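You operate a simulated robot arm through the tools that you are given. There is no shell and no other tool. Be economical: measure what you need, move in short steps, check, and stop when the job is done.

You run a simulated robot arm. Do the job below in one go: nothing can be reset, and whatever is moved stays where it is left.

TASK
Take the yellow sponge and leave it on the top of the wooden counter. Put the clear bottle on the top of the low rack. Put the black bowl on the steel counter left of the hob away on the right middle shelf of the steel stand. Take the teal block and leave it on the green mat. Lift the right freezer lid open. Do these in any order. Set down upright: clear bottle.

It is judged by the outcome, as a careful person would: the job done as asked, and still so three seconds after it is handed in. It fails if anything else is knocked over, pushed out of place, dropped, spilled or broken. A push-on lid holds only when it is set on centred and level and pressed home; a screw cap is set on level and turned clockwise until tight.

THE ROBOT
A 7-joint arm with a two-finger parallel gripper on a trunk, on a base that drives. Base frame: it is fixed to the floor where the robot stands at the start and does not move with it; the origin is under the middle of the robot, x ahead of it, y to its left, z up. Lengths are in mm, angles in degrees, forces in N, time in s.
With the tool pointing down near the work surface it reaches from about 360 to 760 mm from the robot's upright axis, wherever it stands. Its first joint turns from -115.0 to 115.0 degrees. Places, roughly: black bowl (15x15x7 cm) [-5300, 1300, 900]; clear bottle (7x7x16 cm) [300, 200, 900]; green mat (29x23 cm) [-920, 3340, 840]; right freezer lid [-7100, 400, 900]; right middle shelf of the steel stand [-6200, -700, 600]; teal block (12x7x4 cm) [-1800, 3300, 900]; top of the low rack [-700, -800, 800]; top of the wooden counter (44x25 cm) [-1300, 3340, 840]; yellow sponge (11x6x4 cm) [500, 200, 800]. Payload 3.91 kg.
Tool frame: the origin (TCP) lies between the finger pads and is the grasp point; the fingertips stand 30 mm ahead of it; z points along the fingers, y is the line along which they close. Largest opening 110 mm; finger width 20, thickness 10; the body of the gripper, 48 by 112 mm, starts 55 mm behind the TCP.
Orientation is told as [roll, pitch, yaw] about the base's x, y, z axes, in that order, counted from this pose: with the fingers straight down and closing along the base's y, the tool's x points along the base's -x, its y along +y and its z along -z.

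THE INTERFACE
- The arm moves only by the tool apply_moves. Its argument "increments" is a list of rows, each a list of 6 numbers: the shift along the tool's x, y, z in mm, then the turn, a rotation vector about the tool's x, y, z in degrees. In form: [[dx, dy, dz, rx, ry, rz], ...]. A call has 1 to 12 rows; each row shifts and turns the commanded pose from where the row before left it, along the tool's axes as they then stand. "claw" is the gripper command, from -1 (shut) to 1 (fully open), values between in proportion, set as the call begins (left out, the last holds). A row lasts 0.2 s, in which the tool goes at most 50 mm and 8.6 degrees; a call with a longer step from one row to the next is refused whole, and so is a gripper value outside its range. Where a pose cannot be reached the arm comes as near as it can. A force on the tool above 40 N (or 10 N above the force at the start of the call, whichever is more), or a blocked arm, ends the call early, and 0.2 s more pass. Each finger travels about 108 mm/s and halts on what it meets, pressing with about 24 N; the grip force reading is that of the motor and also rises with nothing between the fingers. The clock runs only during rows and for 0.2 s after the last one: add rows that do not move to give the fingers time. The reply holds the time, the measured pose of the TCP, the force on the tool along the base axes, the opening and the grip force, in the units named above and with some noise, with the torque about the TCP (base axes, N m) and any sound that the robot's microphone picked up.
- Cameras (640 x 400 px; columns grow to the right, rows downward): "scene" is now at [-18.6, 85.1, 1518.4]; the picture's right is [-0.95, -0.30, 0.00], its down [-0.25, 0.79, -0.57] and it looks along [0.17, -0.54, -0.82] (base axes); focal length 214 px, centre (320, 200). "wrist" rides on the gripper at [72, 17, -103] in the tool frame; the picture's right is [-0.23, 0.97, 0.00], its down [-0.76, -0.18, -0.62] and it looks along [-0.61, -0.14, 0.78] (tool axes); focal length 222 px, centre (320, 200). There is no depth. A picture from a camera that has moved, and an enlarged one, comes with that camera's place and axes in the base frame and with its lens. The place of the scene camera against the robot may be out by one fixed shift of up to 25 mm in any direction.
- grab_frame(camera): a new picture of that camera. The clock stands still meanwhile.
- move_column(by): slides the trunk up (or, below 0, down) by that many mm; the arm and the scene camera ride with it, the base frame stays. It gives what a move gives, with no picture.
- steer(legs): drives the robot by 1 to 6 legs, each [ahead, turn to the left] in mm and degrees, along the robot's own axes; the way and the turn of a leg run together, so that a leg with both is an arc; at most 1500 mm and 180 degrees a leg. The arm and the cameras ride along, it lands a little off, and it stops where it bumps. It gives what a move gives.
- turn_head(pan, tilt): turns the head with the scene camera to pan (to the left, within 155 degrees either way) and tilt (down, from -29 to 69), counted from straight ahead of the robot. It gives what a move gives.
- inspect(camera, box): a new picture of the part [left, top, right, bottom] of that camera's present view, enlarged. The clock stands still meanwhile.
- hand_in(): hands the job in; it is judged then, once.

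Work in short steps. Places have to be worked out from the pictures, the camera data and where the tool is seen: move nearer, look again, correct. Check each grasp and each placing, and mend what went wrong. You have 165 turns and 108 pictures in all, those below and enlarged ones among them. Open the gripper and draw the arm clear of the work before you hand the job in, unless the task says otherwise; then end with one line.

The tools are called after "Request:" by a JSON object that holds its "api" and its "payload". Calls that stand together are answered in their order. apply_moves: Moves the arm, as the interface text tells. Its arguments: {"type":"object","properties":{"increments":{"type":"array","items":{"type":"array","items":{"type":"number"}}},"claw":{"type":"number"}},"required":["increments"]} The other tools are called the same way: move_column (by) slides the trunk up or down; steer (legs) drives the base; turn_head (pan, tilt) turns the head that bears the scene camera; grab_frame (camera) takes a picture; inspect (camera, box) takes an enlarged picture of a part of a camera's view; hand_in () hands the job in.

At the start:

```text
t: 0.0
eef_pos: [314.9, -315.0, 1086.6]
tcp_rot: [0.0, 0.0, 0.0]
ft_force: [0.7, 0.8, 0.8]
wrist_torque: [0.01, -0.01, 0.0]
gripper_width: 110.1
grasp_force: 0.2
trunk travel left (down, up): [-650.0, 340.0]
robot x, y, heading: [1.2, 1.0, -0.1]
head pan, tilt: [-72.4, 55.5]
```

scene: 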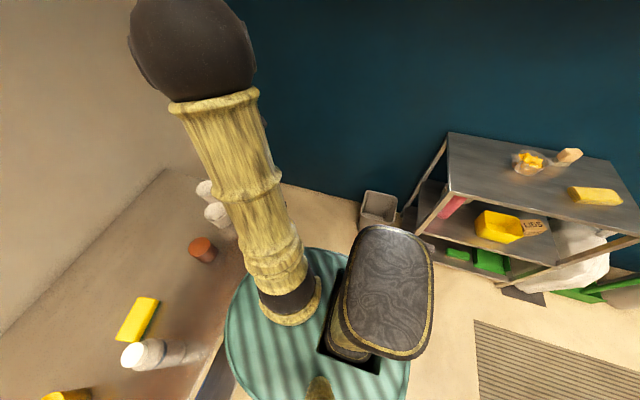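
wrist: 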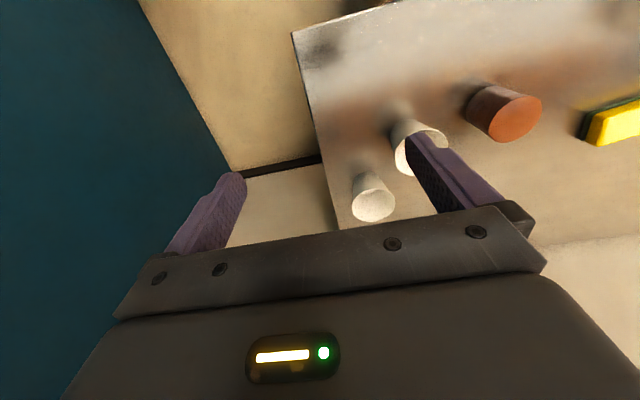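

The start view shows the counter ahead (sponge, bottle) and the low rack on the right behind. I turn the head to look straight ahead at the counter.

Request:
{"api": "turn_head", "payload": {"pan": 15, "tilt": 50}}

Request:
{"api": "grab_frame", "payload": {"camera": "scene"}}

```text
t: 1.6
eef_pos: [313.7, -315.8, 1087.2]
tcp_rot: [0.0, 0.0, -0.1]
ft_force: [-0.7, -0.4, 0.1]
wrist_torque: [-0.03, 0.02, -0.03]
gripper_width: 110.2
grasp_force: 0.1
trunk travel left (down, up): [-650.0, 340.0]
robot x, y, heading: [-1.5, 1.1, -0.2]
head pan, tilt: [15.0, 50.0]
```

```text
105 pictures are left
camera scene: at [34.2, 173.3, 1525.5], right [0.26, -0.97, 0.0], down [-0.74, -0.2, -0.64], along [0.62, 0.17, -0.77], focal length 214 px, centre (320, 200)
```

scene: 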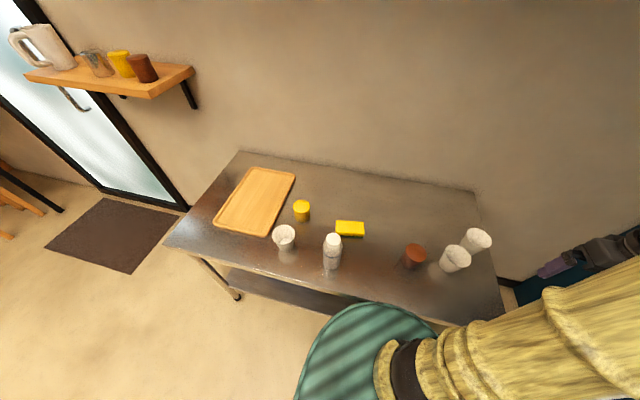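

Request:
{"api": "inspect", "payload": {"camera": "scene", "box": [240, 180, 400, 280]}}

```text
4.00 times, centred on (320, 230) of scene
camera zoom: at [34.2, 173.3, 1525.5], right [0.26, -0.97, 0.0], down [-0.74, -0.2, -0.64], along [0.62, 0.17, -0.77], focal length 858 px, centre (320, 80)
```

zoom: 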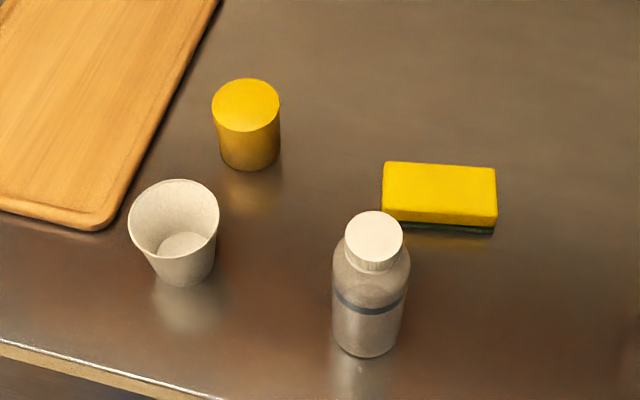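

Bottle appears near (325, 215), sponge near (480, 180). I move the tool across at a safe height for a second view from the wrist camera.

Request:
{"api": "apply_moves", "payload": {"increments": [[-15, 45, 0, 0, 0, 0], [-15, 45, 0, 0, 0, 0], [-15, 45, 0, 0, 0, 0], [-15, 45, 0, 0, 0, 0], [-5, 45, 0, 0, 0, 0], [0, 45, 0, 0, 0, 0], [0, 45, 0, 0, 0, 0], [0, 45, 0, 0, 0, 0], [0, 45, 0, 0, 0, 0], [0, 40, 0, 0, 0, 0], [0, 0, 0, 0, 0, 0]], "claw": 1}}

Request:
{"api": "grab_frame", "payload": {"camera": "wrist"}}

Request:
{"api": "grab_frame", "payload": {"camera": "scene"}}

```text
t: 4.0
eef_pos: [380.0, 130.5, 1086.3]
tcp_rot: [0.0, 0.0, 0.0]
ft_force: [0.4, -0.2, 0.4]
wrist_torque: [0.03, -0.02, -0.03]
gripper_width: 110.0
grasp_force: 0.0
trunk travel left (down, up): [-650.0, 340.0]
robot x, y, heading: [-3.7, 0.4, 0.4]
head pan, tilt: [15.0, 50.0]
```

```text
103 pictures are left
camera wrist: at [306.9, 147.1, 1189.4], right [0.23, 0.97, 0.0], down [0.76, -0.18, 0.62], along [0.61, -0.14, -0.78], focal length 222 px, centre (320, 200)
```

wrist: 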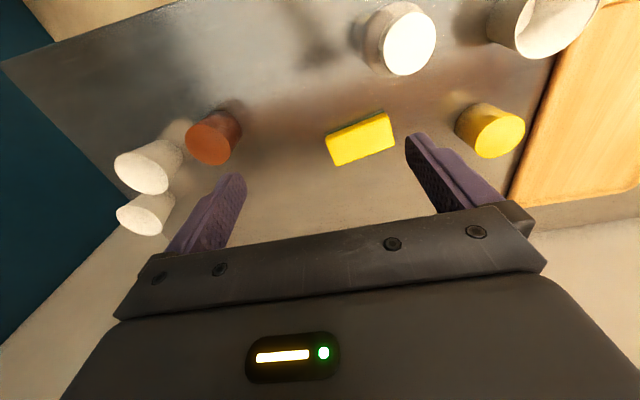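

```text
102 pictures are left
camera scene: at [34.1, 173.3, 1525.5], right [0.26, -0.97, 0.0], down [-0.74, -0.2, -0.64], along [0.62, 0.17, -0.77], focal length 214 px, centre (320, 200)
```

scene: 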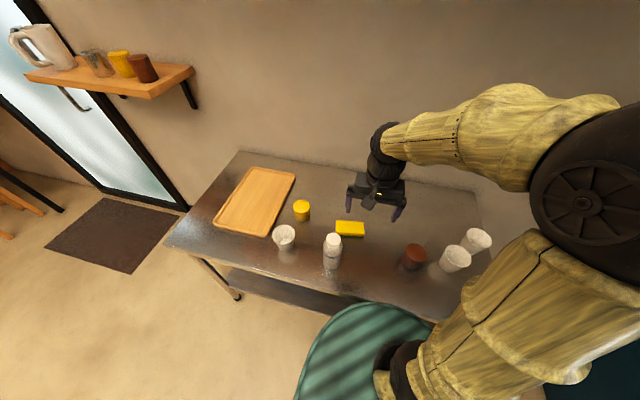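

Triangulating gives the bottle at about (340, 215) with its top near 970. I move above it and look again.

Request:
{"api": "apply_moves", "payload": {"increments": [[20, 42, 0, 0, 0, 0], [20, 42, 0, 0, 0, 0], [0, 0, 30, 0, 0, 0], [0, 0, 0, 0, 0, 0], [0, 0, 0, 0, 0, 0]]}}

Request:
{"api": "grab_frame", "payload": {"camera": "wrist"}}

Request:
{"api": "inspect", "payload": {"camera": "scene", "box": [240, 150, 440, 275]}}

```text
t: 5.2
eef_pos: [339.9, 214.6, 1056.2]
tcp_rot: [0.1, 0.0, 0.0]
ft_force: [0.2, 0.4, 0.2]
wrist_torque: [-0.02, -0.01, -0.02]
gripper_width: 110.0
grasp_force: 0.1
trunk travel left (down, up): [-650.0, 340.0]
robot x, y, heading: [-2.0, 1.2, -0.3]
head pan, tilt: [15.0, 50.0]
```

```text
101 pictures are left
camera wrist: at [267.5, 231.4, 1160.2], right [0.23, 0.97, 0.0], down [0.76, -0.18, 0.62], along [0.61, -0.14, -0.78], focal length 222 px, centre (320, 200)
```

wrist: 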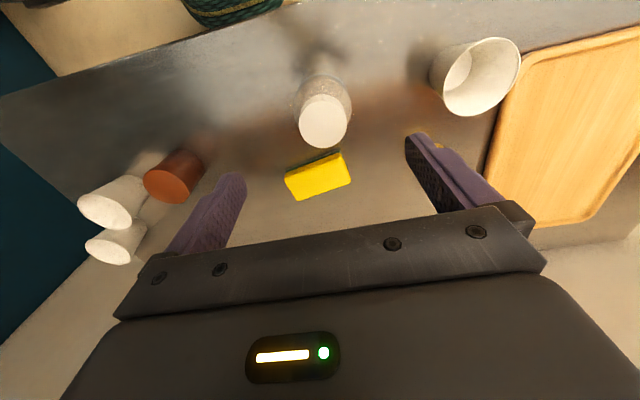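

```text
3.20 times, centred on (340, 212) of scene
camera zoom: at [34.1, 173.5, 1525.5], right [0.26, -0.97, 0.0], down [-0.74, -0.2, -0.64], along [0.62, 0.17, -0.77], focal length 686 px, centre (256, 160)
```

zoom: 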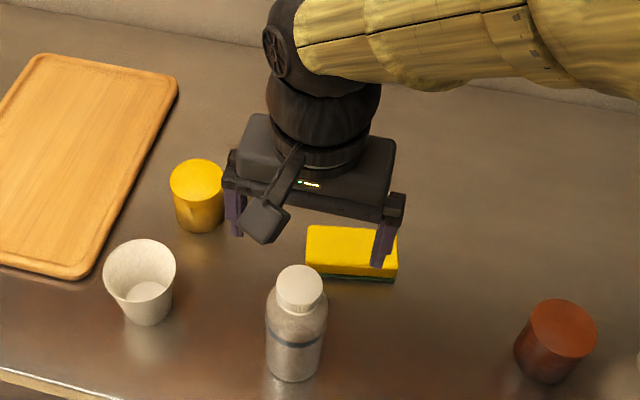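

Two wrist views put the bottle axis at (342, 219), top near 947. I descend to TCP z≈905, then check before closing.

Request:
{"api": "apply_moves", "payload": {"increments": [[-2, 4, 30, 0, 0, 0], [0, 0, 40, 0, 0, 0], [0, 0, 40, 0, 0, 0], [0, 0, 20, 0, 0, 0], [0, 0, 0, 0, 0, 0]]}}

Request:
{"api": "grab_frame", "payload": {"camera": "wrist"}}

```text
t: 6.4
eef_pos: [343.7, 216.4, 925.8]
tcp_rot: [0.1, 0.0, 0.0]
ft_force: [-0.8, -0.3, 0.4]
wrist_torque: [0.0, 0.0, 0.01]
gripper_width: 110.0
grasp_force: 0.1
trunk travel left (down, up): [-650.0, 340.0]
robot x, y, heading: [1.1, 0.5, 0.1]
head pan, tilt: [15.0, 50.0]
```

```text
99 pictures are left
camera wrist: at [270.7, 233.5, 1029.3], right [0.23, 0.97, 0.0], down [0.76, -0.18, 0.62], along [0.61, -0.14, -0.78], focal length 222 px, centre (320, 200)
```

wrist: 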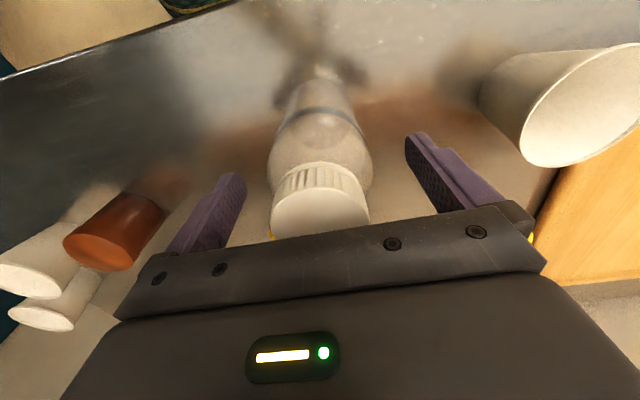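

The cap sits centred between the fingers, top at ≈947. I go down 24 mm more and close.

Request:
{"api": "apply_moves", "payload": {"increments": [[0, 1, 24, 0, 0, 0], [0, 0, 0, 0, 0, 0]]}}

Request:
{"api": "apply_moves", "payload": {"increments": [[0, 0, 0, 0, 0, 0], [0, 0, 0, 0, 0, 0], [0, 0, 0, 0, 0, 0], [0, 0, 0, 0, 0, 0], [0, 0, 0, 0, 0, 0]], "claw": -1}}

Request:
{"api": "apply_moves", "payload": {"increments": [[0, 0, -20, 0, 0, 0], [0, 0, -40, 0, 0, 0], [0, 0, -40, 0, 0, 0], [0, 0, -40, 0, 0, 0], [0, 0, -40, 0, 0, 0], [0, 0, 0, 0, 0, 0]]}}

Request:
{"api": "grab_frame", "payload": {"camera": "wrist"}}

```text
t: 7.0
eef_pos: [342.7, 218.9, 905.2]
tcp_rot: [0.1, -0.1, 0.0]
ft_force: [0.8, 0.0, 17.0]
wrist_torque: [0.02, 0.03, 0.01]
gripper_width: 110.1
grasp_force: 0.0
trunk travel left (down, up): [-650.0, 340.0]
robot x, y, heading: [-2.8, -1.3, 0.1]
head pan, tilt: [15.0, 50.0]
```

```text
t: 8.2
eef_pos: [342.7, 217.3, 903.8]
tcp_rot: [0.2, -0.1, 0.0]
ft_force: [3.7, -1.9, 22.4]
wrist_torque: [-0.37, -0.2, 0.01]
gripper_width: 61.4
grasp_force: 23.7
trunk travel left (down, up): [-650.0, 340.0]
robot x, y, heading: [-1.3, -0.3, -0.0]
head pan, tilt: [15.0, 50.0]
```

```text
t: 9.6
eef_pos: [341.9, 219.8, 1082.3]
tcp_rot: [0.0, 0.0, 0.0]
ft_force: [0.6, -0.1, -1.3]
wrist_torque: [0.01, -0.01, -0.03]
gripper_width: 61.7
grasp_force: 23.8
trunk travel left (down, up): [-650.0, 340.0]
robot x, y, heading: [-0.8, -2.6, -0.1]
head pan, tilt: [15.0, 50.0]
```

```text
98 pictures are left
camera wrist: at [269.6, 236.3, 1186.3], right [0.23, 0.97, 0.0], down [0.76, -0.18, 0.62], along [0.61, -0.14, -0.78], focal length 222 px, centre (320, 200)
```

wrist: 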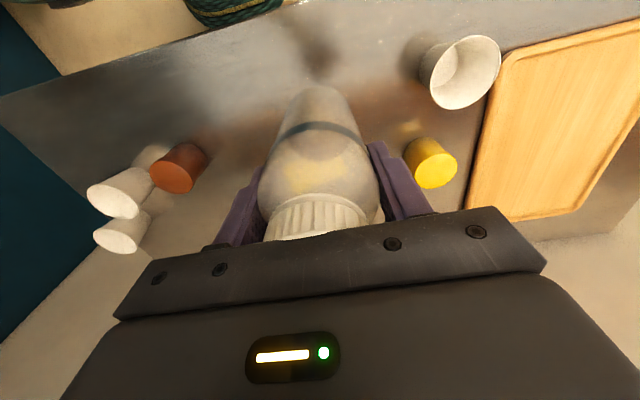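

Bottle held (width 61.7), bottom ≈105 mm below TCP. Now look at the low rack, behind on the right.

Request:
{"api": "turn_head", "payload": {"pan": -125, "tilt": 35}}

Request:
{"api": "grab_frame", "payload": {"camera": "scene"}}

```text
t: 11.8
eef_pos: [342.7, 220.0, 1082.3]
tcp_rot: [-0.1, 0.0, 0.0]
ft_force: [0.1, 0.4, -0.5]
wrist_torque: [0.02, -0.02, -0.03]
gripper_width: 61.3
grasp_force: 24.3
trunk travel left (down, up): [-650.0, 340.0]
robot x, y, heading: [4.5, -0.8, 0.2]
head pan, tilt: [-125.0, 35.0]
```

```text
97 pictures are left
camera scene: at [-90.6, 81.4, 1547.2], right [-0.82, 0.57, 0.0], down [0.33, 0.47, -0.82], along [-0.47, -0.67, -0.57], focal length 214 px, centre (320, 200)
```

scene: 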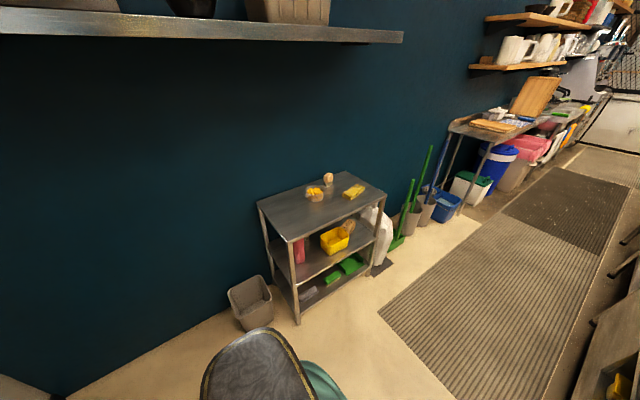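

The rack's near face runs at y≈-600, x≈-1080..-385, free top area at its near-right end (x≈-520). I back off and turn to face it.

Request:
{"api": "steer", "payload": {"legs": [[-530, 0], [0, -90], [170, 0]]}}

Request:
{"api": "turn_head", "payload": {"pan": 0, "tilt": 50}}

Request:
{"api": "grab_frame", "payload": {"camera": "scene"}}

Request:
{"api": "grab_frame", "payload": {"camera": "wrist"}}

```text
t: 22.0
eef_pos: [-297.8, -507.1, 1082.3]
tcp_rot: [-0.1, -0.1, -89.3]
ft_force: [-0.5, 0.3, -0.5]
wrist_torque: [-0.03, 0.0, 0.02]
gripper_width: 61.5
grasp_force: 24.3
trunk travel left (down, up): [-650.0, 340.0]
robot x, y, heading: [-519.0, -171.7, -89.1]
head pan, tilt: [-125.0, 35.0]
```

```text
t: 24.1
eef_pos: [-299.1, -506.5, 1082.3]
tcp_rot: [0.0, 0.1, -89.4]
ft_force: [-0.6, -0.6, -2.4]
wrist_torque: [0.01, -0.01, 0.0]
gripper_width: 61.6
grasp_force: 24.2
trunk travel left (down, up): [-650.0, 340.0]
robot x, y, heading: [-520.2, -164.9, -89.1]
head pan, tilt: [0.0, 50.0]
```

```text
96 pictures are left
camera scene: at [-348.1, -180.6, 1525.5], right [-1.0, -0.01, 0.0], down [-0.01, 0.77, -0.64], along [0.01, -0.64, -0.77], focal length 214 px, centre (320, 200)
```

scene: 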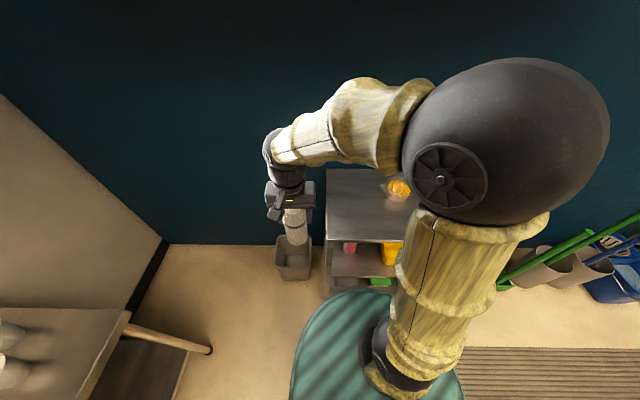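

```text
95 pictures are left
camera wrist: at [-281.9, -433.3, 1186.0], right [0.98, -0.22, 0.0], down [-0.17, -0.76, 0.62], along [-0.14, -0.61, -0.78], focal length 222 px, centre (320, 200)
```

wrist: 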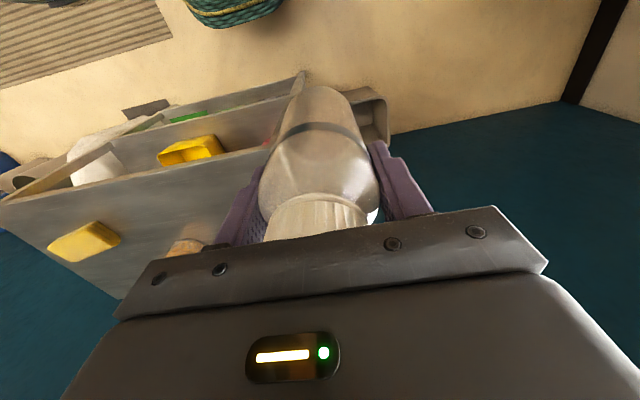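

The rack top is ≈800 high with the free end at x≈-385..-600. I move the bottle over (-500, -755), still high, and look.

Request:
{"api": "apply_moves", "payload": {"increments": [[-35, -29, 0, 0, 0, 0], [-35, -29, 0, 0, 0, 0], [-35, -29, 0, 0, 0, 0], [-35, -29, 0, 0, 0, 0], [-35, -29, 0, 0, 0, 0], [-35, -29, 0, 0, 0, 0], [-35, -29, 0, 0, 0, 0], [0, 0, 0, 0, 0, 0]]}}

Request:
{"api": "grab_frame", "payload": {"camera": "wrist"}}

Request:
{"api": "turn_head", "payload": {"pan": 10, "tilt": 45}}

Request:
{"api": "grab_frame", "payload": {"camera": "scene"}}

```text
t: 25.9
eef_pos: [-498.8, -752.1, 1085.4]
tcp_rot: [0.0, 0.0, -89.4]
ft_force: [0.8, -0.6, -0.5]
wrist_torque: [0.02, -0.01, 0.0]
gripper_width: 61.8
grasp_force: 24.3
trunk travel left (down, up): [-650.0, 340.0]
robot x, y, heading: [-518.6, -166.5, -89.1]
head pan, tilt: [0.0, 50.0]
```

```text
94 pictures are left
camera wrist: at [-482.3, -678.5, 1188.8], right [0.98, -0.22, 0.0], down [-0.17, -0.76, 0.62], along [-0.14, -0.61, -0.78], focal length 222 px, centre (320, 200)
```

wrist: 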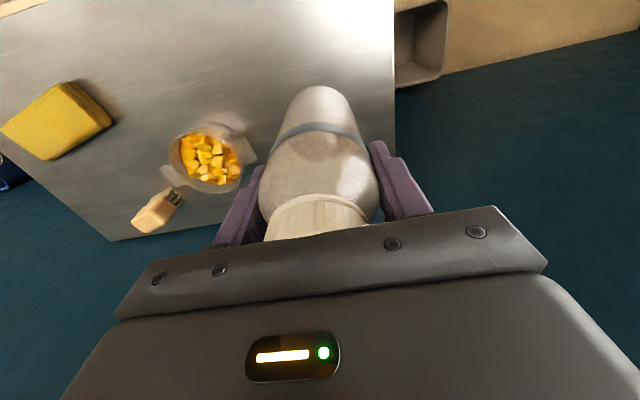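

```text
t: 26.6
eef_pos: [-498.3, -750.4, 1085.3]
tcp_rot: [0.1, 0.0, -89.3]
ft_force: [-0.1, -0.8, -1.2]
wrist_torque: [-0.01, -0.03, 0.03]
gripper_width: 61.5
grasp_force: 24.2
trunk travel left (down, up): [-650.0, 340.0]
robot x, y, heading: [-521.6, -165.8, -89.2]
head pan, tilt: [10.0, 45.0]
```

```text
93 pictures are left
camera scene: at [-334.1, -183.6, 1532.3], right [-0.98, -0.19, 0.0], down [-0.13, 0.7, -0.71], along [0.13, -0.69, -0.71], focal length 214 px, centre (320, 200)
```

scene: 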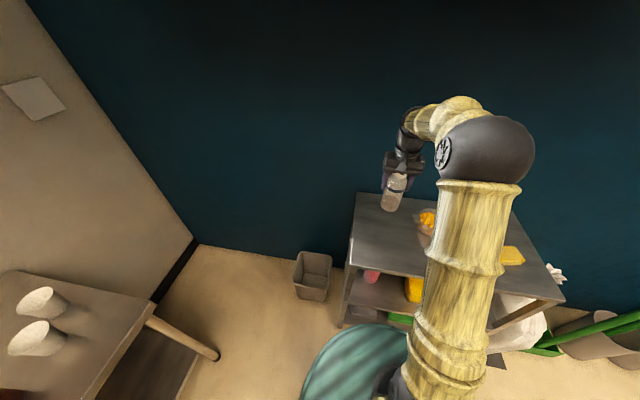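

Clear space beneath. Descend to bottle bottom ≈ 830 first, then slowly to contact.

Request:
{"api": "apply_moves", "payload": {"increments": [[0, 0, 40, 0, 0, 0], [0, 0, 40, 0, 0, 0], [0, 0, 40, 0, 0, 0], [0, 0, 25, 0, 0, 0], [0, 0, 0, 0, 0, 0]]}}

Request:
{"api": "apply_moves", "payload": {"increments": [[0, 0, 4, 0, 0, 0], [0, 0, 4, 0, 0, 0], [0, 0, 4, 0, 0, 0], [0, 0, 4, 0, 0, 0]]}}

Request:
{"api": "grab_frame", "payload": {"camera": "wrist"}}

Request:
{"api": "inspect", "payload": {"camera": "scene", "box": [320, 130, 480, 230]}}

```text
t: 27.8
eef_pos: [-497.1, -751.9, 936.9]
tcp_rot: [0.0, 0.0, -89.4]
ft_force: [-0.2, 0.5, -0.9]
wrist_torque: [0.01, -0.03, 0.0]
gripper_width: 61.8
grasp_force: 23.8
trunk travel left (down, up): [-650.0, 340.0]
robot x, y, heading: [-518.5, -166.7, -89.3]
head pan, tilt: [10.0, 45.0]
```

```text
t: 28.8
eef_pos: [-497.8, -752.6, 924.9]
tcp_rot: [0.1, -0.4, -89.4]
ft_force: [-0.4, 2.3, 21.4]
wrist_torque: [0.76, 0.1, -0.01]
gripper_width: 61.5
grasp_force: 24.0
trunk travel left (down, up): [-650.0, 340.0]
robot x, y, heading: [-523.8, -166.8, -89.1]
head pan, tilt: [10.0, 45.0]
```

```text
92 pictures are left
camera wrist: at [-482.5, -679.2, 1027.5], right [0.98, -0.22, 0.0], down [-0.17, -0.76, 0.63], along [-0.14, -0.61, -0.78], focal length 222 px, centre (320, 200)
```

wrist: 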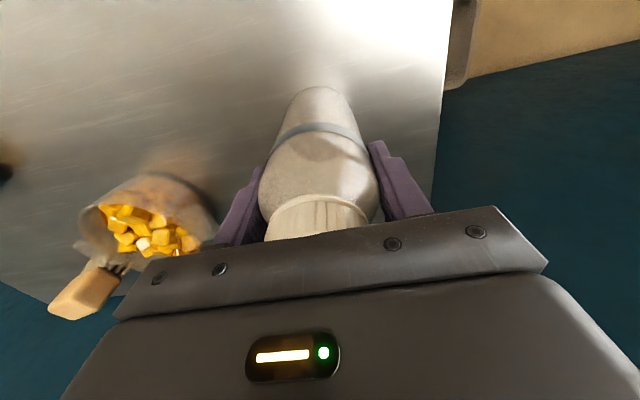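

```text
4.00 times, centred on (400, 180) of scene
camera zoom: at [-334.2, -181.1, 1533.0], right [-0.98, -0.19, 0.0], down [-0.13, 0.69, -0.71], along [0.13, -0.7, -0.71], focal length 858 px, centre (0, 280)
```

zoom: 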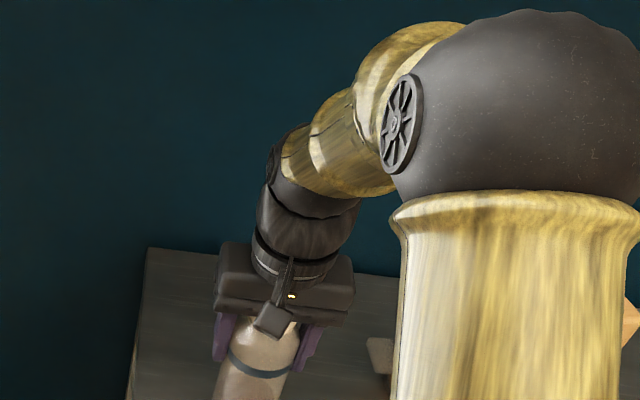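

Contact made (21 N), bottle upright. Ease off, open and withdraw upward.

Request:
{"api": "apply_moves", "payload": {"increments": [[0, 0, -3, 0, 0, 0], [0, 0, 0, 0, 0, 0]]}}

Request:
{"api": "apply_moves", "payload": {"increments": [[0, 0, 0, 0, 0, 0], [0, 0, 0, 0, 0, 0], [0, 0, 0, 0, 0, 0], [0, 0, -20, 0, 0, 0], [0, 0, -40, 0, 0, 0], [0, 0, -40, 0, 0, 0], [0, 0, -40, 0, 0, 0], [0, 0, -40, 0, 0, 0], [40, 0, 0, 0, 0, 0], [40, 0, 0, 0, 0, 0], [40, 0, 0, 0, 0, 0]], "claw": 1}}

Request:
{"api": "grab_frame", "payload": {"camera": "wrist"}}

```text
t: 29.4
eef_pos: [-498.4, -752.5, 925.1]
tcp_rot: [0.0, -0.1, -89.4]
ft_force: [0.0, -1.4, 8.2]
wrist_torque: [-0.23, -0.26, 0.01]
gripper_width: 61.7
grasp_force: 23.9
trunk travel left (down, up): [-650.0, 340.0]
robot x, y, heading: [-521.0, -165.7, -89.1]
head pan, tilt: [10.0, 45.0]
```

```text
t: 31.8
eef_pos: [-500.5, -632.5, 1103.4]
tcp_rot: [0.0, 0.0, -89.4]
ft_force: [-0.7, 0.3, 0.3]
wrist_torque: [0.05, 0.02, -0.01]
gripper_width: 109.9
grasp_force: 0.0
trunk travel left (down, up): [-650.0, 340.0]
robot x, y, heading: [-522.1, -166.2, -89.1]
head pan, tilt: [10.0, 45.0]
```

```text
90 pictures are left
camera wrist: at [-484.9, -560.2, 1206.2], right [0.98, -0.22, 0.0], down [-0.17, -0.76, 0.62], along [-0.14, -0.61, -0.78], focal length 222 px, centre (320, 200)
```

wrist: 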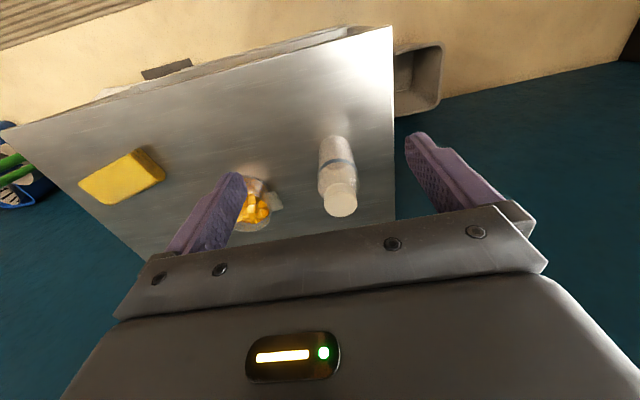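

Bottle stands upright on the rack. Now back to the first counter for the sponge.

Request:
{"api": "steer", "payload": {"legs": [[-165, 0], [0, 89], [520, 0]]}}

Request:
{"api": "apply_moves", "payload": {"increments": [[0, 15, 0, 0, 0, 8], [0, 0, 0, 0, 0, 8], [0, 0, 0, 0, 0, 8], [0, 0, 0, 0, 0, 8], [0, 0, 0, 0, 0, 8], [0, 0, 0, 0, 0, 8], [0, 0, 0, 0, 0, 8], [0, 0, 0, 0, 0, 8], [0, 0, 0, 0, 0, 8], [0, 0, 0, 0, 0, 8], [0, 0, 0, 0, 0, 0]]}}

Request:
{"api": "grab_frame", "payload": {"camera": "wrist"}}

```text
t: 42.0
eef_pos: [472.1, -1.1, 1102.2]
tcp_rot: [0.0, 0.0, -1.2]
ft_force: [0.3, 0.0, 0.4]
wrist_torque: [0.0, -0.02, 0.03]
gripper_width: 110.0
grasp_force: 0.1
trunk travel left (down, up): [-650.0, 340.0]
robot x, y, heading: [1.4, -7.5, -0.8]
head pan, tilt: [10.0, 45.0]
```

```text
t: 44.4
eef_pos: [472.8, 14.7, 1102.6]
tcp_rot: [0.1, 0.0, -81.2]
ft_force: [0.7, 0.3, 0.7]
wrist_torque: [0.0, -0.02, 0.0]
gripper_width: 110.1
grasp_force: 0.1
trunk travel left (down, up): [-650.0, 340.0]
robot x, y, heading: [3.1, -3.8, -0.7]
head pan, tilt: [10.0, 45.0]
```

```text
89 pictures are left
camera wrist: at [478.1, 88.5, 1206.6], right [1.0, -0.07, 0.0], down [-0.06, -0.78, 0.62], along [-0.05, -0.62, -0.78], focal length 222 px, centre (320, 200)
```

wrist: 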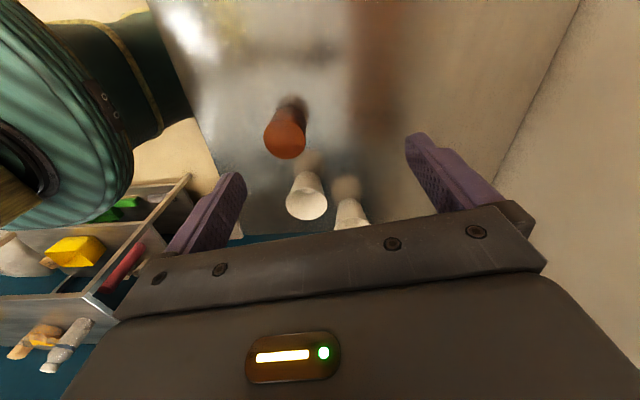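

Move over the sponge estimate (470, 181), lowering to 980, and look.

Request:
{"api": "apply_moves", "payload": {"increments": [[41, 6, 0, 0, 0, 0], [41, 6, 0, 0, 0, 0], [41, 6, 0, 0, 0, 0], [41, 6, 0, 0, 0, 0], [0, 0, 40, 0, 0, 0], [0, 0, 40, 0, 0, 0], [0, 0, 40, 0, 0, 0], [0, 0, 0, 0, 0, 0]]}}

Request:
{"api": "grab_frame", "payload": {"camera": "wrist"}}

```text
t: 46.2
eef_pos: [472.3, 179.3, 981.9]
tcp_rot: [0.1, 0.0, -81.0]
ft_force: [-0.3, -0.3, 0.3]
wrist_torque: [-0.01, 0.0, -0.02]
gripper_width: 109.9
grasp_force: 0.1
trunk travel left (down, up): [-650.0, 340.0]
robot x, y, heading: [3.7, -4.3, -1.1]
head pan, tilt: [10.0, 45.0]
```

```text
88 pictures are left
camera wrist: at [477.7, 253.7, 1085.3], right [1.0, -0.07, 0.0], down [-0.06, -0.78, 0.62], along [-0.04, -0.62, -0.78], focal length 222 px, centre (320, 200)
```

wrist: 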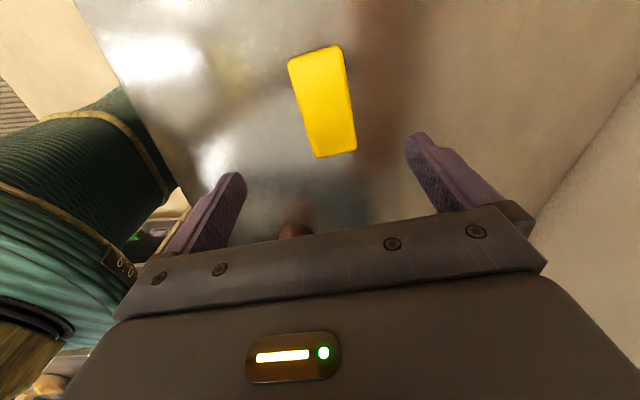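

Sponge centre ≈(480, 182), axis almost aligned with the tool. Correct, descend to 836 and grip.

Request:
{"api": "apply_moves", "payload": {"increments": [[2, 8, 20, 0, 0, -2], [0, 0, 40, 0, 0, 0], [0, 0, 40, 0, 0, 0], [0, 0, 30, 0, 0, 0], [0, 0, 16, 0, 0, 0], [0, 0, 0, 0, 0, 0]]}}

Request:
{"api": "grab_frame", "payload": {"camera": "wrist"}}

```text
t: 47.6
eef_pos: [477.9, 184.6, 835.9]
tcp_rot: [0.0, -0.1, -79.2]
ft_force: [-0.4, -1.2, 0.7]
wrist_torque: [-0.02, -0.04, -0.03]
gripper_width: 109.9
grasp_force: 0.0
trunk travel left (down, up): [-650.0, 340.0]
robot x, y, heading: [5.7, -8.6, -0.7]
head pan, tilt: [10.0, 45.0]
```

```text
87 pictures are left
camera wrist: at [480.3, 258.2, 938.7], right [1.0, -0.04, 0.0], down [-0.03, -0.78, 0.62], along [-0.02, -0.62, -0.78], focal length 222 px, centre (320, 200)
```

wrist: 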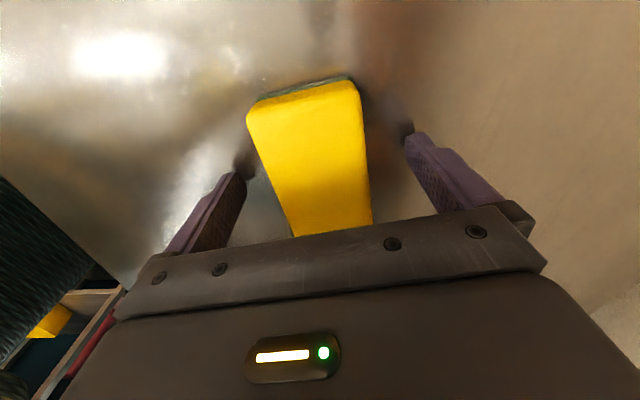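

Well between the fingers. Close and lift.

Request:
{"api": "apply_moves", "payload": {"increments": [[0, 0, 0, 0, 0, 0], [0, 0, 0, 0, 0, 0], [0, 0, 0, 0, 0, 0], [0, 0, 0, 0, 0, 0], [0, 0, 0, 0, 0, 0]], "claw": -1}}

Request:
{"api": "apply_moves", "payload": {"increments": [[0, 0, -20, 0, 0, 0], [0, 0, -40, 0, 0, 0], [0, 0, -40, 0, 0, 0], [0, 0, -40, 0, 0, 0], [0, 0, -40, 0, 0, 0], [0, 0, -40, 0, 0, 0], [0, 0, -40, 0, 0, 0], [0, 0, -20, 0, 0, 0]]}}

Request:
{"api": "grab_frame", "payload": {"camera": "wrist"}}

Request:
{"api": "turn_head", "payload": {"pan": 125, "tilt": 25}}

Request:
{"api": "grab_frame", "payload": {"camera": "scene"}}

```text
t: 48.8
eef_pos: [477.9, 182.6, 834.0]
tcp_rot: [-0.1, 0.0, -79.1]
ft_force: [0.6, 0.0, 0.0]
wrist_torque: [-0.01, 0.0, 0.05]
gripper_width: 55.6
grasp_force: 23.6
trunk travel left (down, up): [-650.0, 340.0]
robot x, y, heading: [2.9, -7.3, -0.8]
head pan, tilt: [10.0, 45.0]
```

```text
t: 50.6
eef_pos: [477.7, 183.7, 1116.7]
tcp_rot: [0.0, 0.0, -79.1]
ft_force: [-0.8, -0.4, -0.9]
wrist_torque: [-0.01, 0.03, 0.02]
gripper_width: 55.3
grasp_force: 23.8
trunk travel left (down, up): [-650.0, 340.0]
robot x, y, heading: [2.8, -8.1, -0.9]
head pan, tilt: [10.0, 45.0]
```

```text
86 pictures are left
camera wrist: at [480.3, 258.2, 1220.2], right [1.0, -0.04, 0.0], down [-0.03, -0.78, 0.62], along [-0.02, -0.62, -0.78], focal length 222 px, centre (320, 200)
```

wrist: 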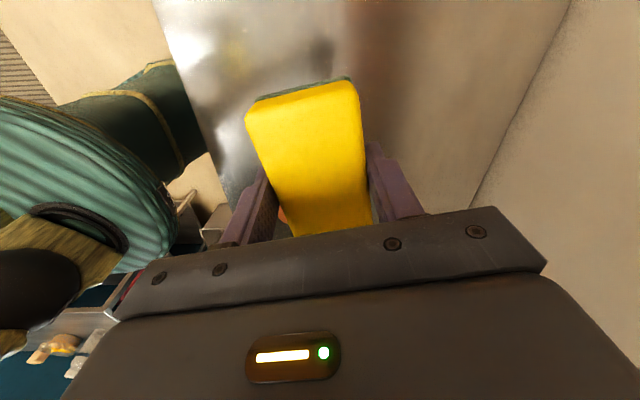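

```text
t: 52.5
eef_pos: [477.7, 183.6, 1116.5]
tcp_rot: [0.1, -0.1, -79.1]
ft_force: [-0.4, -1.2, -0.1]
wrist_torque: [-0.01, 0.0, 0.01]
gripper_width: 55.5
grasp_force: 24.3
trunk travel left (down, up): [-650.0, 340.0]
robot x, y, heading: [1.5, -4.8, -0.9]
head pan, tilt: [125.0, 25.0]
```

```text
85 pictures are left
camera scene: at [-85.8, 223.8, 1563.0], right [0.83, 0.56, 0.0], down [0.24, -0.35, -0.91], along [-0.51, 0.75, -0.42], focal length 214 px, centre (320, 200)
```

scene: 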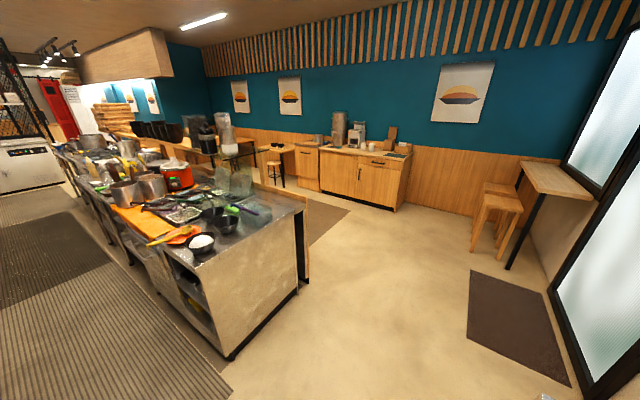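

Sponge held. The wooden counter runs along the far wall; the way there is open to the right of the island. I drive there in legs, stopping short to look.

Request:
{"api": "steer", "payload": {"legs": [[-300, 0], [0, 91], [1000, 0], [1000, 0], [0, 60], [1155, 0]]}}

Request:
{"api": "steer", "payload": {"legs": [[0, -60]]}}

Request:
{"api": "turn_head", "payload": {"pan": 0, "tilt": 35}}

Request:
{"api": "grab_frame", "payload": {"camera": "scene"}}

```text
t: 81.9
eef_pos: [-1794.2, 2623.9, 1115.2]
tcp_rot: [0.1, 0.0, 71.6]
ft_force: [0.1, -0.8, 0.1]
wrist_torque: [-0.02, 0.0, 0.01]
gripper_width: 55.5
grasp_force: 23.9
trunk travel left (down, up): [-650.0, 340.0]
robot x, y, heading: [-1286.3, 2560.6, 149.9]
head pan, tilt: [125.0, 25.0]
```

```text
t: 86.0
eef_pos: [-1487.3, 3028.2, 1115.8]
tcp_rot: [-0.1, -0.1, 12.2]
ft_force: [0.4, -0.7, -0.8]
wrist_torque: [0.02, 0.0, 0.02]
gripper_width: 55.4
grasp_force: 23.9
trunk travel left (down, up): [-650.0, 340.0]
robot x, y, heading: [-1288.6, 2561.0, 90.3]
head pan, tilt: [125.0, 25.0]
```

```text
t: 88.1
eef_pos: [-1488.0, 3027.8, 1116.6]
tcp_rot: [0.0, -0.1, 12.1]
ft_force: [0.7, 0.4, -0.6]
wrist_torque: [-0.01, 0.0, -0.05]
gripper_width: 55.2
grasp_force: 24.0
trunk travel left (down, up): [-650.0, 340.0]
robot x, y, heading: [-1286.1, 2562.2, 90.1]
head pan, tilt: [0.0, 35.0]
```

```text
84 pictures are left
camera scene: at [-1420.3, 2586.7, 1547.2], right [1.0, 0.01, 0.0], down [0.0, -0.57, -0.82], along [0.0, 0.82, -0.57], focal length 214 px, centre (320, 200)
```

scene: 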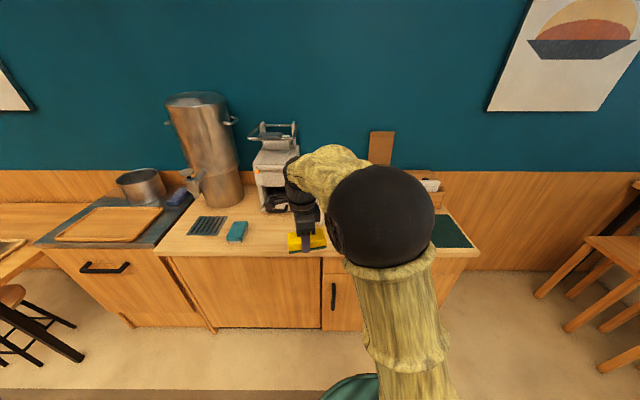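

Request:
{"api": "grab_frame", "payload": {"camera": "wrist"}}

```text
83 pictures are left
camera wrist: at [-1562.6, 3030.0, 1219.8], right [0.02, 1.0, 0.0], down [0.78, -0.01, 0.62], along [0.62, -0.01, -0.78], focal length 222 px, centre (320, 200)
```

wrist: 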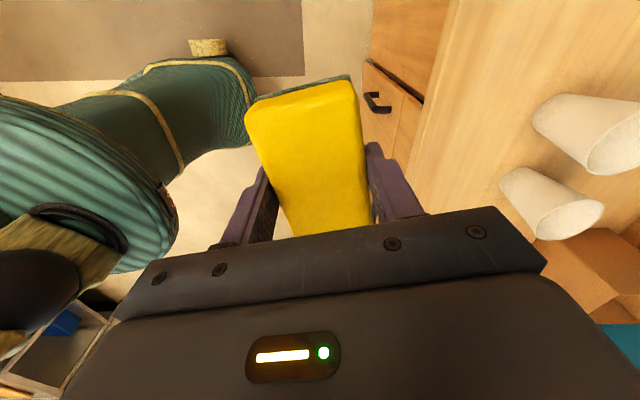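

Two white cups stand at ≈(-1443,3400) and (-1292,3431); free counter in front of them. I drive 150 ahead, then bring the sponge over ≈(-1370, 3270).

Request:
{"api": "steer", "payload": {"legs": [[150, 0]]}}

Request:
{"api": "grab_frame", "payload": {"camera": "wrist"}}

```text
t: 89.6
eef_pos: [-1490.6, 3180.5, 1114.9]
tcp_rot: [0.0, 0.0, 12.2]
ft_force: [-0.2, 0.1, -0.7]
wrist_torque: [-0.04, -0.06, 0.02]
gripper_width: 55.2
grasp_force: 23.8
trunk travel left (down, up): [-650.0, 340.0]
robot x, y, heading: [-1284.7, 2707.8, 90.5]
head pan, tilt: [0.0, 35.0]
```

```text
82 pictures are left
camera wrist: at [-1563.9, 3181.4, 1219.4], right [0.02, 1.0, 0.0], down [0.78, -0.01, 0.62], along [0.62, -0.01, -0.78], focal length 222 px, centre (320, 200)
```

wrist: 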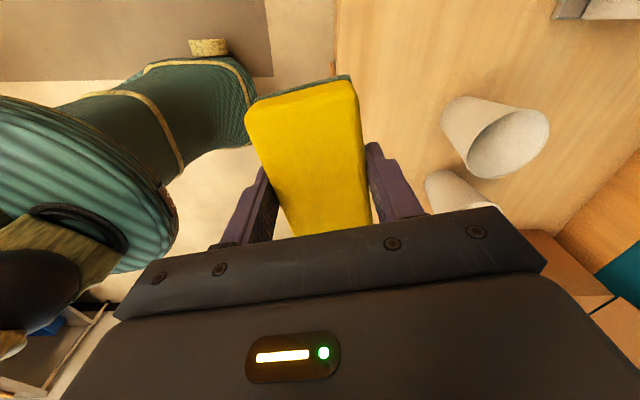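

Request:
{"api": "apply_moves", "payload": {"increments": [[-34, 15.5, 0, 0, 0, 0], [-34, 15.5, 0, 0, 0, 0], [-34, 15.5, 0, 0, 0, 0], [-34, 15.5, 0, 0, 0, 0], [0, 0, 40, 0, 0, 0], [0, 0, 40, 0, 0, 0], [0, 0, 40, 0, 0, 0], [0, 0, 0, 0, 0, 0]]}}

Request:
{"api": "grab_frame", "payload": {"camera": "wrist"}}

```text
t: 91.4
eef_pos: [-1369.6, 3268.9, 996.8]
tcp_rot: [0.1, 0.0, 12.2]
ft_force: [0.2, 0.2, -0.5]
wrist_torque: [0.0, 0.0, -0.01]
gripper_width: 55.4
grasp_force: 23.5
trunk travel left (down, up): [-650.0, 340.0]
robot x, y, heading: [-1285.4, 2713.0, 90.3]
head pan, tilt: [0.0, 35.0]
```

```text
81 pictures are left
camera wrist: at [-1445.0, 3270.3, 1099.9], right [0.02, 1.0, 0.0], down [0.78, -0.01, 0.62], along [0.62, -0.01, -0.78], focal length 222 px, centre (320, 200)
```

wrist: 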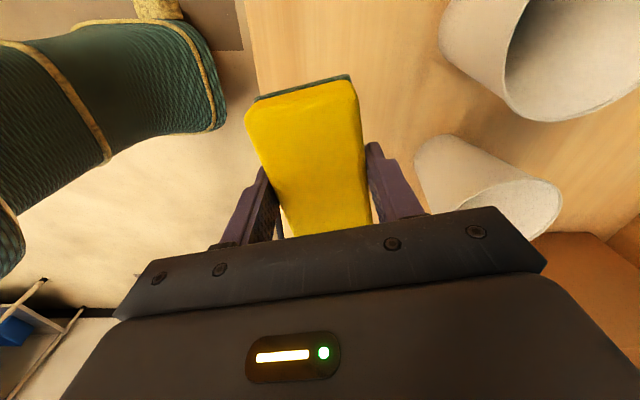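

Clear of cups. Continue down, gently to contact.

Request:
{"api": "apply_moves", "payload": {"increments": [[0, 10, 40, 0, 0, 0], [0, 0, 40, 0, 0, 0], [0, 0, 20, 0, 0, 0], [0, 0, 4, 0, 0, 0], [0, 0, 4, 0, 0, 0], [0, 0, 3, 0, 0, 0], [0, 0, 0, 0, 0, 0]]}}

```text
t: 93.0
eef_pos: [-1372.2, 3279.2, 886.4]
tcp_rot: [0.0, 0.0, 12.1]
ft_force: [-0.4, 0.6, 1.7]
wrist_torque: [-0.04, -0.06, -0.03]
gripper_width: 55.5
grasp_force: 24.1
trunk travel left (down, up): [-650.0, 340.0]
robot x, y, heading: [-1287.1, 2711.4, 90.6]
head pan, tilt: [0.0, 35.0]
```

No contact yet; small steps down.

Request:
{"api": "apply_moves", "payload": {"increments": [[0, 0, 3, 0, 0, 0], [0, 0, 3, 0, 0, 0], [0, 0, 2, 0, 0, 0], [0, 0, 0, 0, 0, 0]]}}

```text
t: 94.1
eef_pos: [-1371.5, 3278.6, 880.2]
tcp_rot: [0.4, 0.0, 12.3]
ft_force: [2.1, -6.4, 16.7]
wrist_torque: [-0.38, -0.02, -0.02]
gripper_width: 55.7
grasp_force: 23.7
trunk travel left (down, up): [-650.0, 340.0]
robot x, y, heading: [-1289.4, 2708.8, 90.6]
head pan, tilt: [0.0, 35.0]
stopped in row 4: the force on the tool passed its limit at 40 N (the readings are from after the stop); the commanded pose is now the measured one
```

Contact; release and lift.

Request:
{"api": "apply_moves", "payload": {"increments": [[0, 0, 0, 0, 0, 0], [0, 0, 0, 0, 0, 0], [0, 0, 0, 0, 0, 0], [0, 0, -30, 0, 0, 0], [0, 0, -40, 0, 0, 0], [0, 0, -40, 0, 0, 0], [0, 0, -40, 0, 0, 0], [0, 0, -40, 0, 0, 0], [0, 0, -40, 0, 0, 0]], "claw": 1}}

Request:
{"api": "grab_frame", "payload": {"camera": "wrist"}}

```text
t: 96.1
eef_pos: [-1370.6, 3279.0, 1108.4]
tcp_rot: [0.3, 0.0, 12.1]
ft_force: [-0.6, 1.1, 0.9]
wrist_torque: [0.0, 0.0, 0.03]
gripper_width: 109.9
grasp_force: 0.0
trunk travel left (down, up): [-650.0, 340.0]
robot x, y, heading: [-1288.2, 2707.1, 90.3]
head pan, tilt: [0.0, 35.0]
```

```text
80 pictures are left
camera wrist: at [-1445.8, 3280.0, 1212.2], right [0.02, 1.0, 0.0], down [0.78, -0.02, 0.62], along [0.62, -0.01, -0.78], focal length 222 px, centre (320, 200)
```

wrist: 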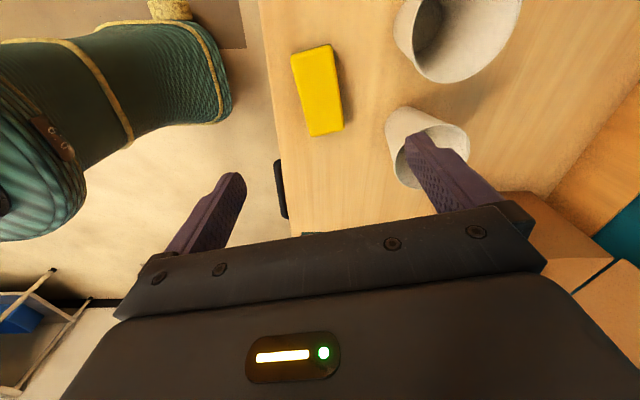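

Sponge lies on the wooden counter. Now shift the robot left in front of the teal block.

Request:
{"api": "steer", "payload": {"legs": [[0, 90], [430, 0], [0, -90]]}}

Request:
{"api": "grab_frame", "payload": {"camera": "wrist"}}

Request:
{"api": "grab_frame", "payload": {"camera": "scene"}}

```text
t: 110.1
eef_pos: [-1807.2, 3278.0, 1108.0]
tcp_rot: [0.3, 0.0, 12.7]
ft_force: [-0.4, -0.1, -0.6]
wrist_torque: [0.0, 0.01, 0.02]
gripper_width: 109.8
grasp_force: 0.1
trunk travel left (down, up): [-650.0, 340.0]
robot x, y, heading: [-1721.7, 2704.9, 90.8]
head pan, tilt: [0.0, 35.0]
```

```text
79 pictures are left
camera wrist: at [-1881.5, 3276.7, 1211.8], right [0.01, 1.0, 0.01], down [0.78, -0.01, 0.62], along [0.62, 0.0, -0.78], focal length 222 px, centre (320, 200)
```

wrist: 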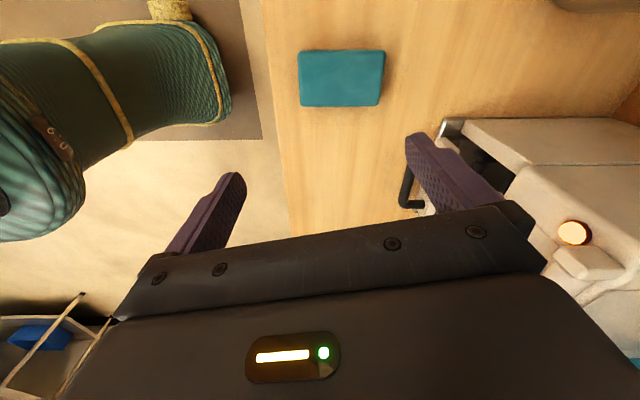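

```text
78 pictures are left
camera scene: at [-1852.4, 2733.7, 1547.2], right [1.0, 0.01, 0.0], down [0.01, -0.57, -0.82], along [-0.01, 0.82, -0.57], focal length 214 px, centre (320, 200)
```

scene: 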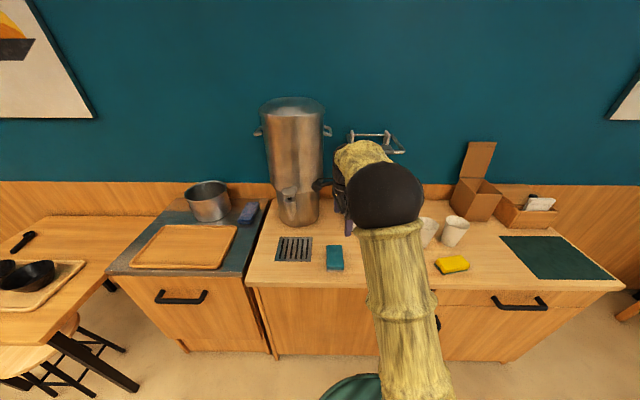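

Teal block centre ≈(-1825, 3306), long axis along y. Rotate the tool to close along x, centre over it, lower partially.

Request:
{"api": "apply_moves", "payload": {"increments": [[0, 0, 0, 0, 0, -7.7], [0, 0, 0, 0, 0, -7.7], [0, 0, 0, 0, 0, -7.7], [0, 0, 0, 0, 0, -7.7], [0, 0, 0, 0, 0, -7.7], [0, 0, 0, 0, 0, -7.7], [0, 0, 0, 0, 0, -7.7], [0, 0, 0, 0, 0, -7.7], [0, 0, 0, 0, 0, -7.7], [0, 0, 0, 0, 0, -7.7], [-28, 18, 30, 0, 0, 0], [0, 0, 40, 0, 0, 0]]}}

Request:
{"api": "apply_moves", "payload": {"increments": [[0, 0, 40, 0, 0, 0], [0, 0, 0, 0, 0, 0]]}}

Request:
{"api": "grab_frame", "payload": {"camera": "wrist"}}

```text
t: 112.7
eef_pos: [-1825.8, 3304.6, 1039.7]
tcp_rot: [0.0, -0.4, 89.6]
ft_force: [0.2, -0.3, 0.4]
wrist_torque: [-0.02, -0.02, 0.04]
gripper_width: 110.2
grasp_force: 0.0
trunk travel left (down, up): [-650.0, 340.0]
robot x, y, heading: [-1716.1, 2706.4, 90.8]
head pan, tilt: [0.0, 35.0]
```

```text
t: 113.3
eef_pos: [-1825.2, 3304.5, 998.5]
tcp_rot: [0.0, -0.3, 89.7]
ft_force: [-0.5, 0.3, -0.2]
wrist_torque: [-0.04, 0.01, 0.0]
gripper_width: 110.1
grasp_force: 0.0
trunk travel left (down, up): [-650.0, 340.0]
robot x, y, heading: [-1717.9, 2706.6, 90.9]
head pan, tilt: [0.0, 35.0]
```

```text
77 pictures are left
camera wrist: at [-1842.4, 3230.4, 1101.1], right [-0.97, 0.23, 0.0], down [0.18, 0.76, 0.63], along [0.14, 0.61, -0.78], focal length 222 px, centre (320, 200)
```

wrist: 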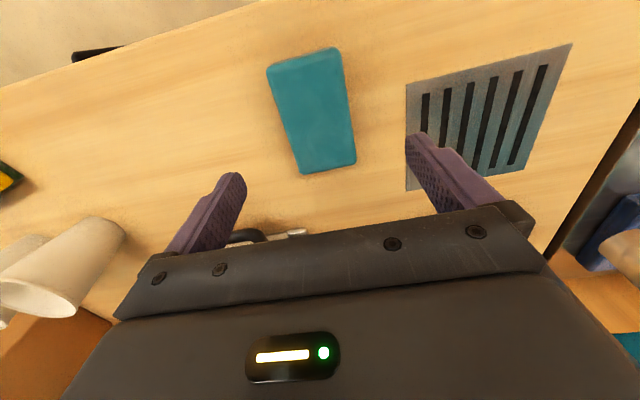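

Centred and aligned. Descend to 878 and grip.

Request:
{"api": "apply_moves", "payload": {"increments": [[0, 0, 40, 0, 0, 0], [0, 0, 40, 0, 0, 0], [0, 0, 30, 0, 0, 0], [0, 0, 10, 0, 0, 0], [0, 0, 0, 0, 0, 0]]}}

Request:
{"api": "apply_moves", "payload": {"increments": [[0, 0, 0, 0, 0, 0], [0, 0, 0, 0, 0, 0], [0, 0, 0, 0, 0, 0], [0, 0, 0, 0, 0, 0], [0, 0, 0, 0, 0, 0]], "claw": -1}}

Request:
{"api": "apply_moves", "payload": {"increments": [[0, 0, -20, 0, 0, 0], [0, 0, -40, 0, 0, 0], [0, 0, -40, 0, 0, 0], [0, 0, -40, 0, 0, 0], [0, 0, -40, 0, 0, 0], [0, 0, -40, 0, 0, 0], [0, 0, 0, 0, 0, 0]]}}

Request:
{"api": "grab_frame", "payload": {"camera": "wrist"}}

```text
t: 114.5
eef_pos: [-1825.2, 3305.5, 880.6]
tcp_rot: [0.0, -0.5, 89.6]
ft_force: [-0.4, 0.9, 11.2]
wrist_torque: [-0.07, -0.64, -0.03]
gripper_width: 110.1
grasp_force: 0.0
trunk travel left (down, up): [-650.0, 340.0]
robot x, y, heading: [-1718.7, 2705.9, 90.7]
head pan, tilt: [0.0, 35.0]
```

```text
t: 115.7
eef_pos: [-1824.7, 3306.3, 879.7]
tcp_rot: [0.1, -0.6, 89.6]
ft_force: [5.2, 2.3, 16.7]
wrist_torque: [-0.12, -0.79, -0.02]
gripper_width: 66.5
grasp_force: 24.0
trunk travel left (down, up): [-650.0, 340.0]
robot x, y, heading: [-1721.4, 2706.9, 91.0]
head pan, tilt: [0.0, 35.0]
```

```text
t: 117.3
eef_pos: [-1824.2, 3304.8, 1097.8]
tcp_rot: [0.1, -0.3, 89.7]
ft_force: [-0.8, 0.3, -1.1]
wrist_torque: [0.0, 0.01, 0.0]
gripper_width: 66.4
grasp_force: 23.4
trunk travel left (down, up): [-650.0, 340.0]
robot x, y, heading: [-1720.2, 2706.7, 90.6]
head pan, tilt: [0.0, 35.0]
```

```text
76 pictures are left
camera wrist: at [-1842.3, 3231.3, 1200.8], right [-0.97, 0.23, 0.0], down [0.18, 0.76, 0.63], along [0.14, 0.61, -0.78], focal length 222 px, centre (320, 200)
```

wrist: 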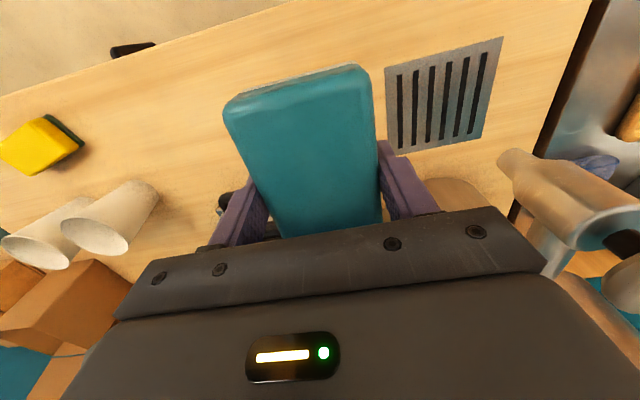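

Block held. Shift the robot right by ~905 mm (turn, back up, turn) to face the green mat.

Request:
{"api": "steer", "payload": {"legs": [[0, 90], [-905, 0], [0, -91]]}}

Request:
{"api": "grab_frame", "payload": {"camera": "wrist"}}

Request:
{"api": "grab_frame", "payload": {"camera": "scene"}}

```text
t: 134.1
eef_pos: [-894.3, 3314.9, 1097.4]
tcp_rot: [0.0, -0.3, 88.4]
ft_force: [0.8, -0.1, 0.1]
wrist_torque: [0.0, -0.02, 0.01]
gripper_width: 66.6
grasp_force: 24.4
trunk travel left (down, up): [-650.0, 340.0]
robot x, y, heading: [-796.9, 2714.2, 89.3]
head pan, tilt: [0.0, 35.0]
```

```text
75 pictures are left
camera wrist: at [-912.8, 3242.6, 1200.6], right [-0.97, 0.25, 0.0], down [0.2, 0.75, 0.63], along [0.16, 0.61, -0.78], focal length 222 px, centre (320, 200)
```

wrist: 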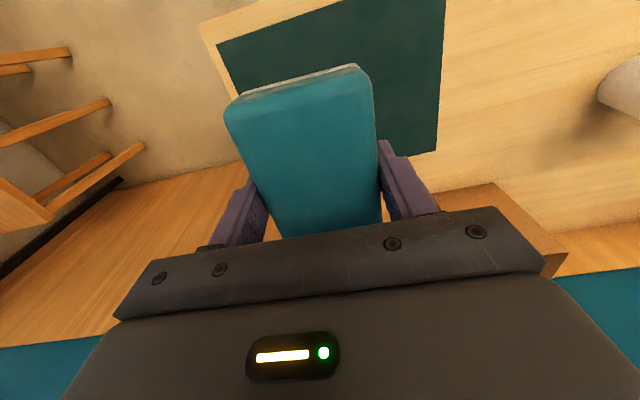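

```text
74 pictures are left
camera scene: at [-934.2, 2746.0, 1547.2], right [1.0, -0.01, 0.0], down [0.0, -0.57, -0.82], along [0.01, 0.82, -0.57], focal length 214 px, centre (320, 200)
```

scene: 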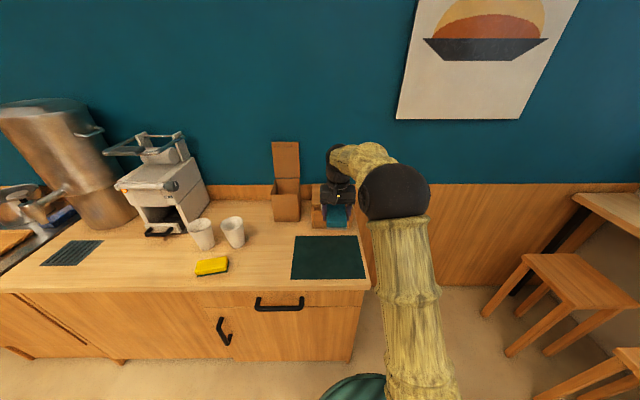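

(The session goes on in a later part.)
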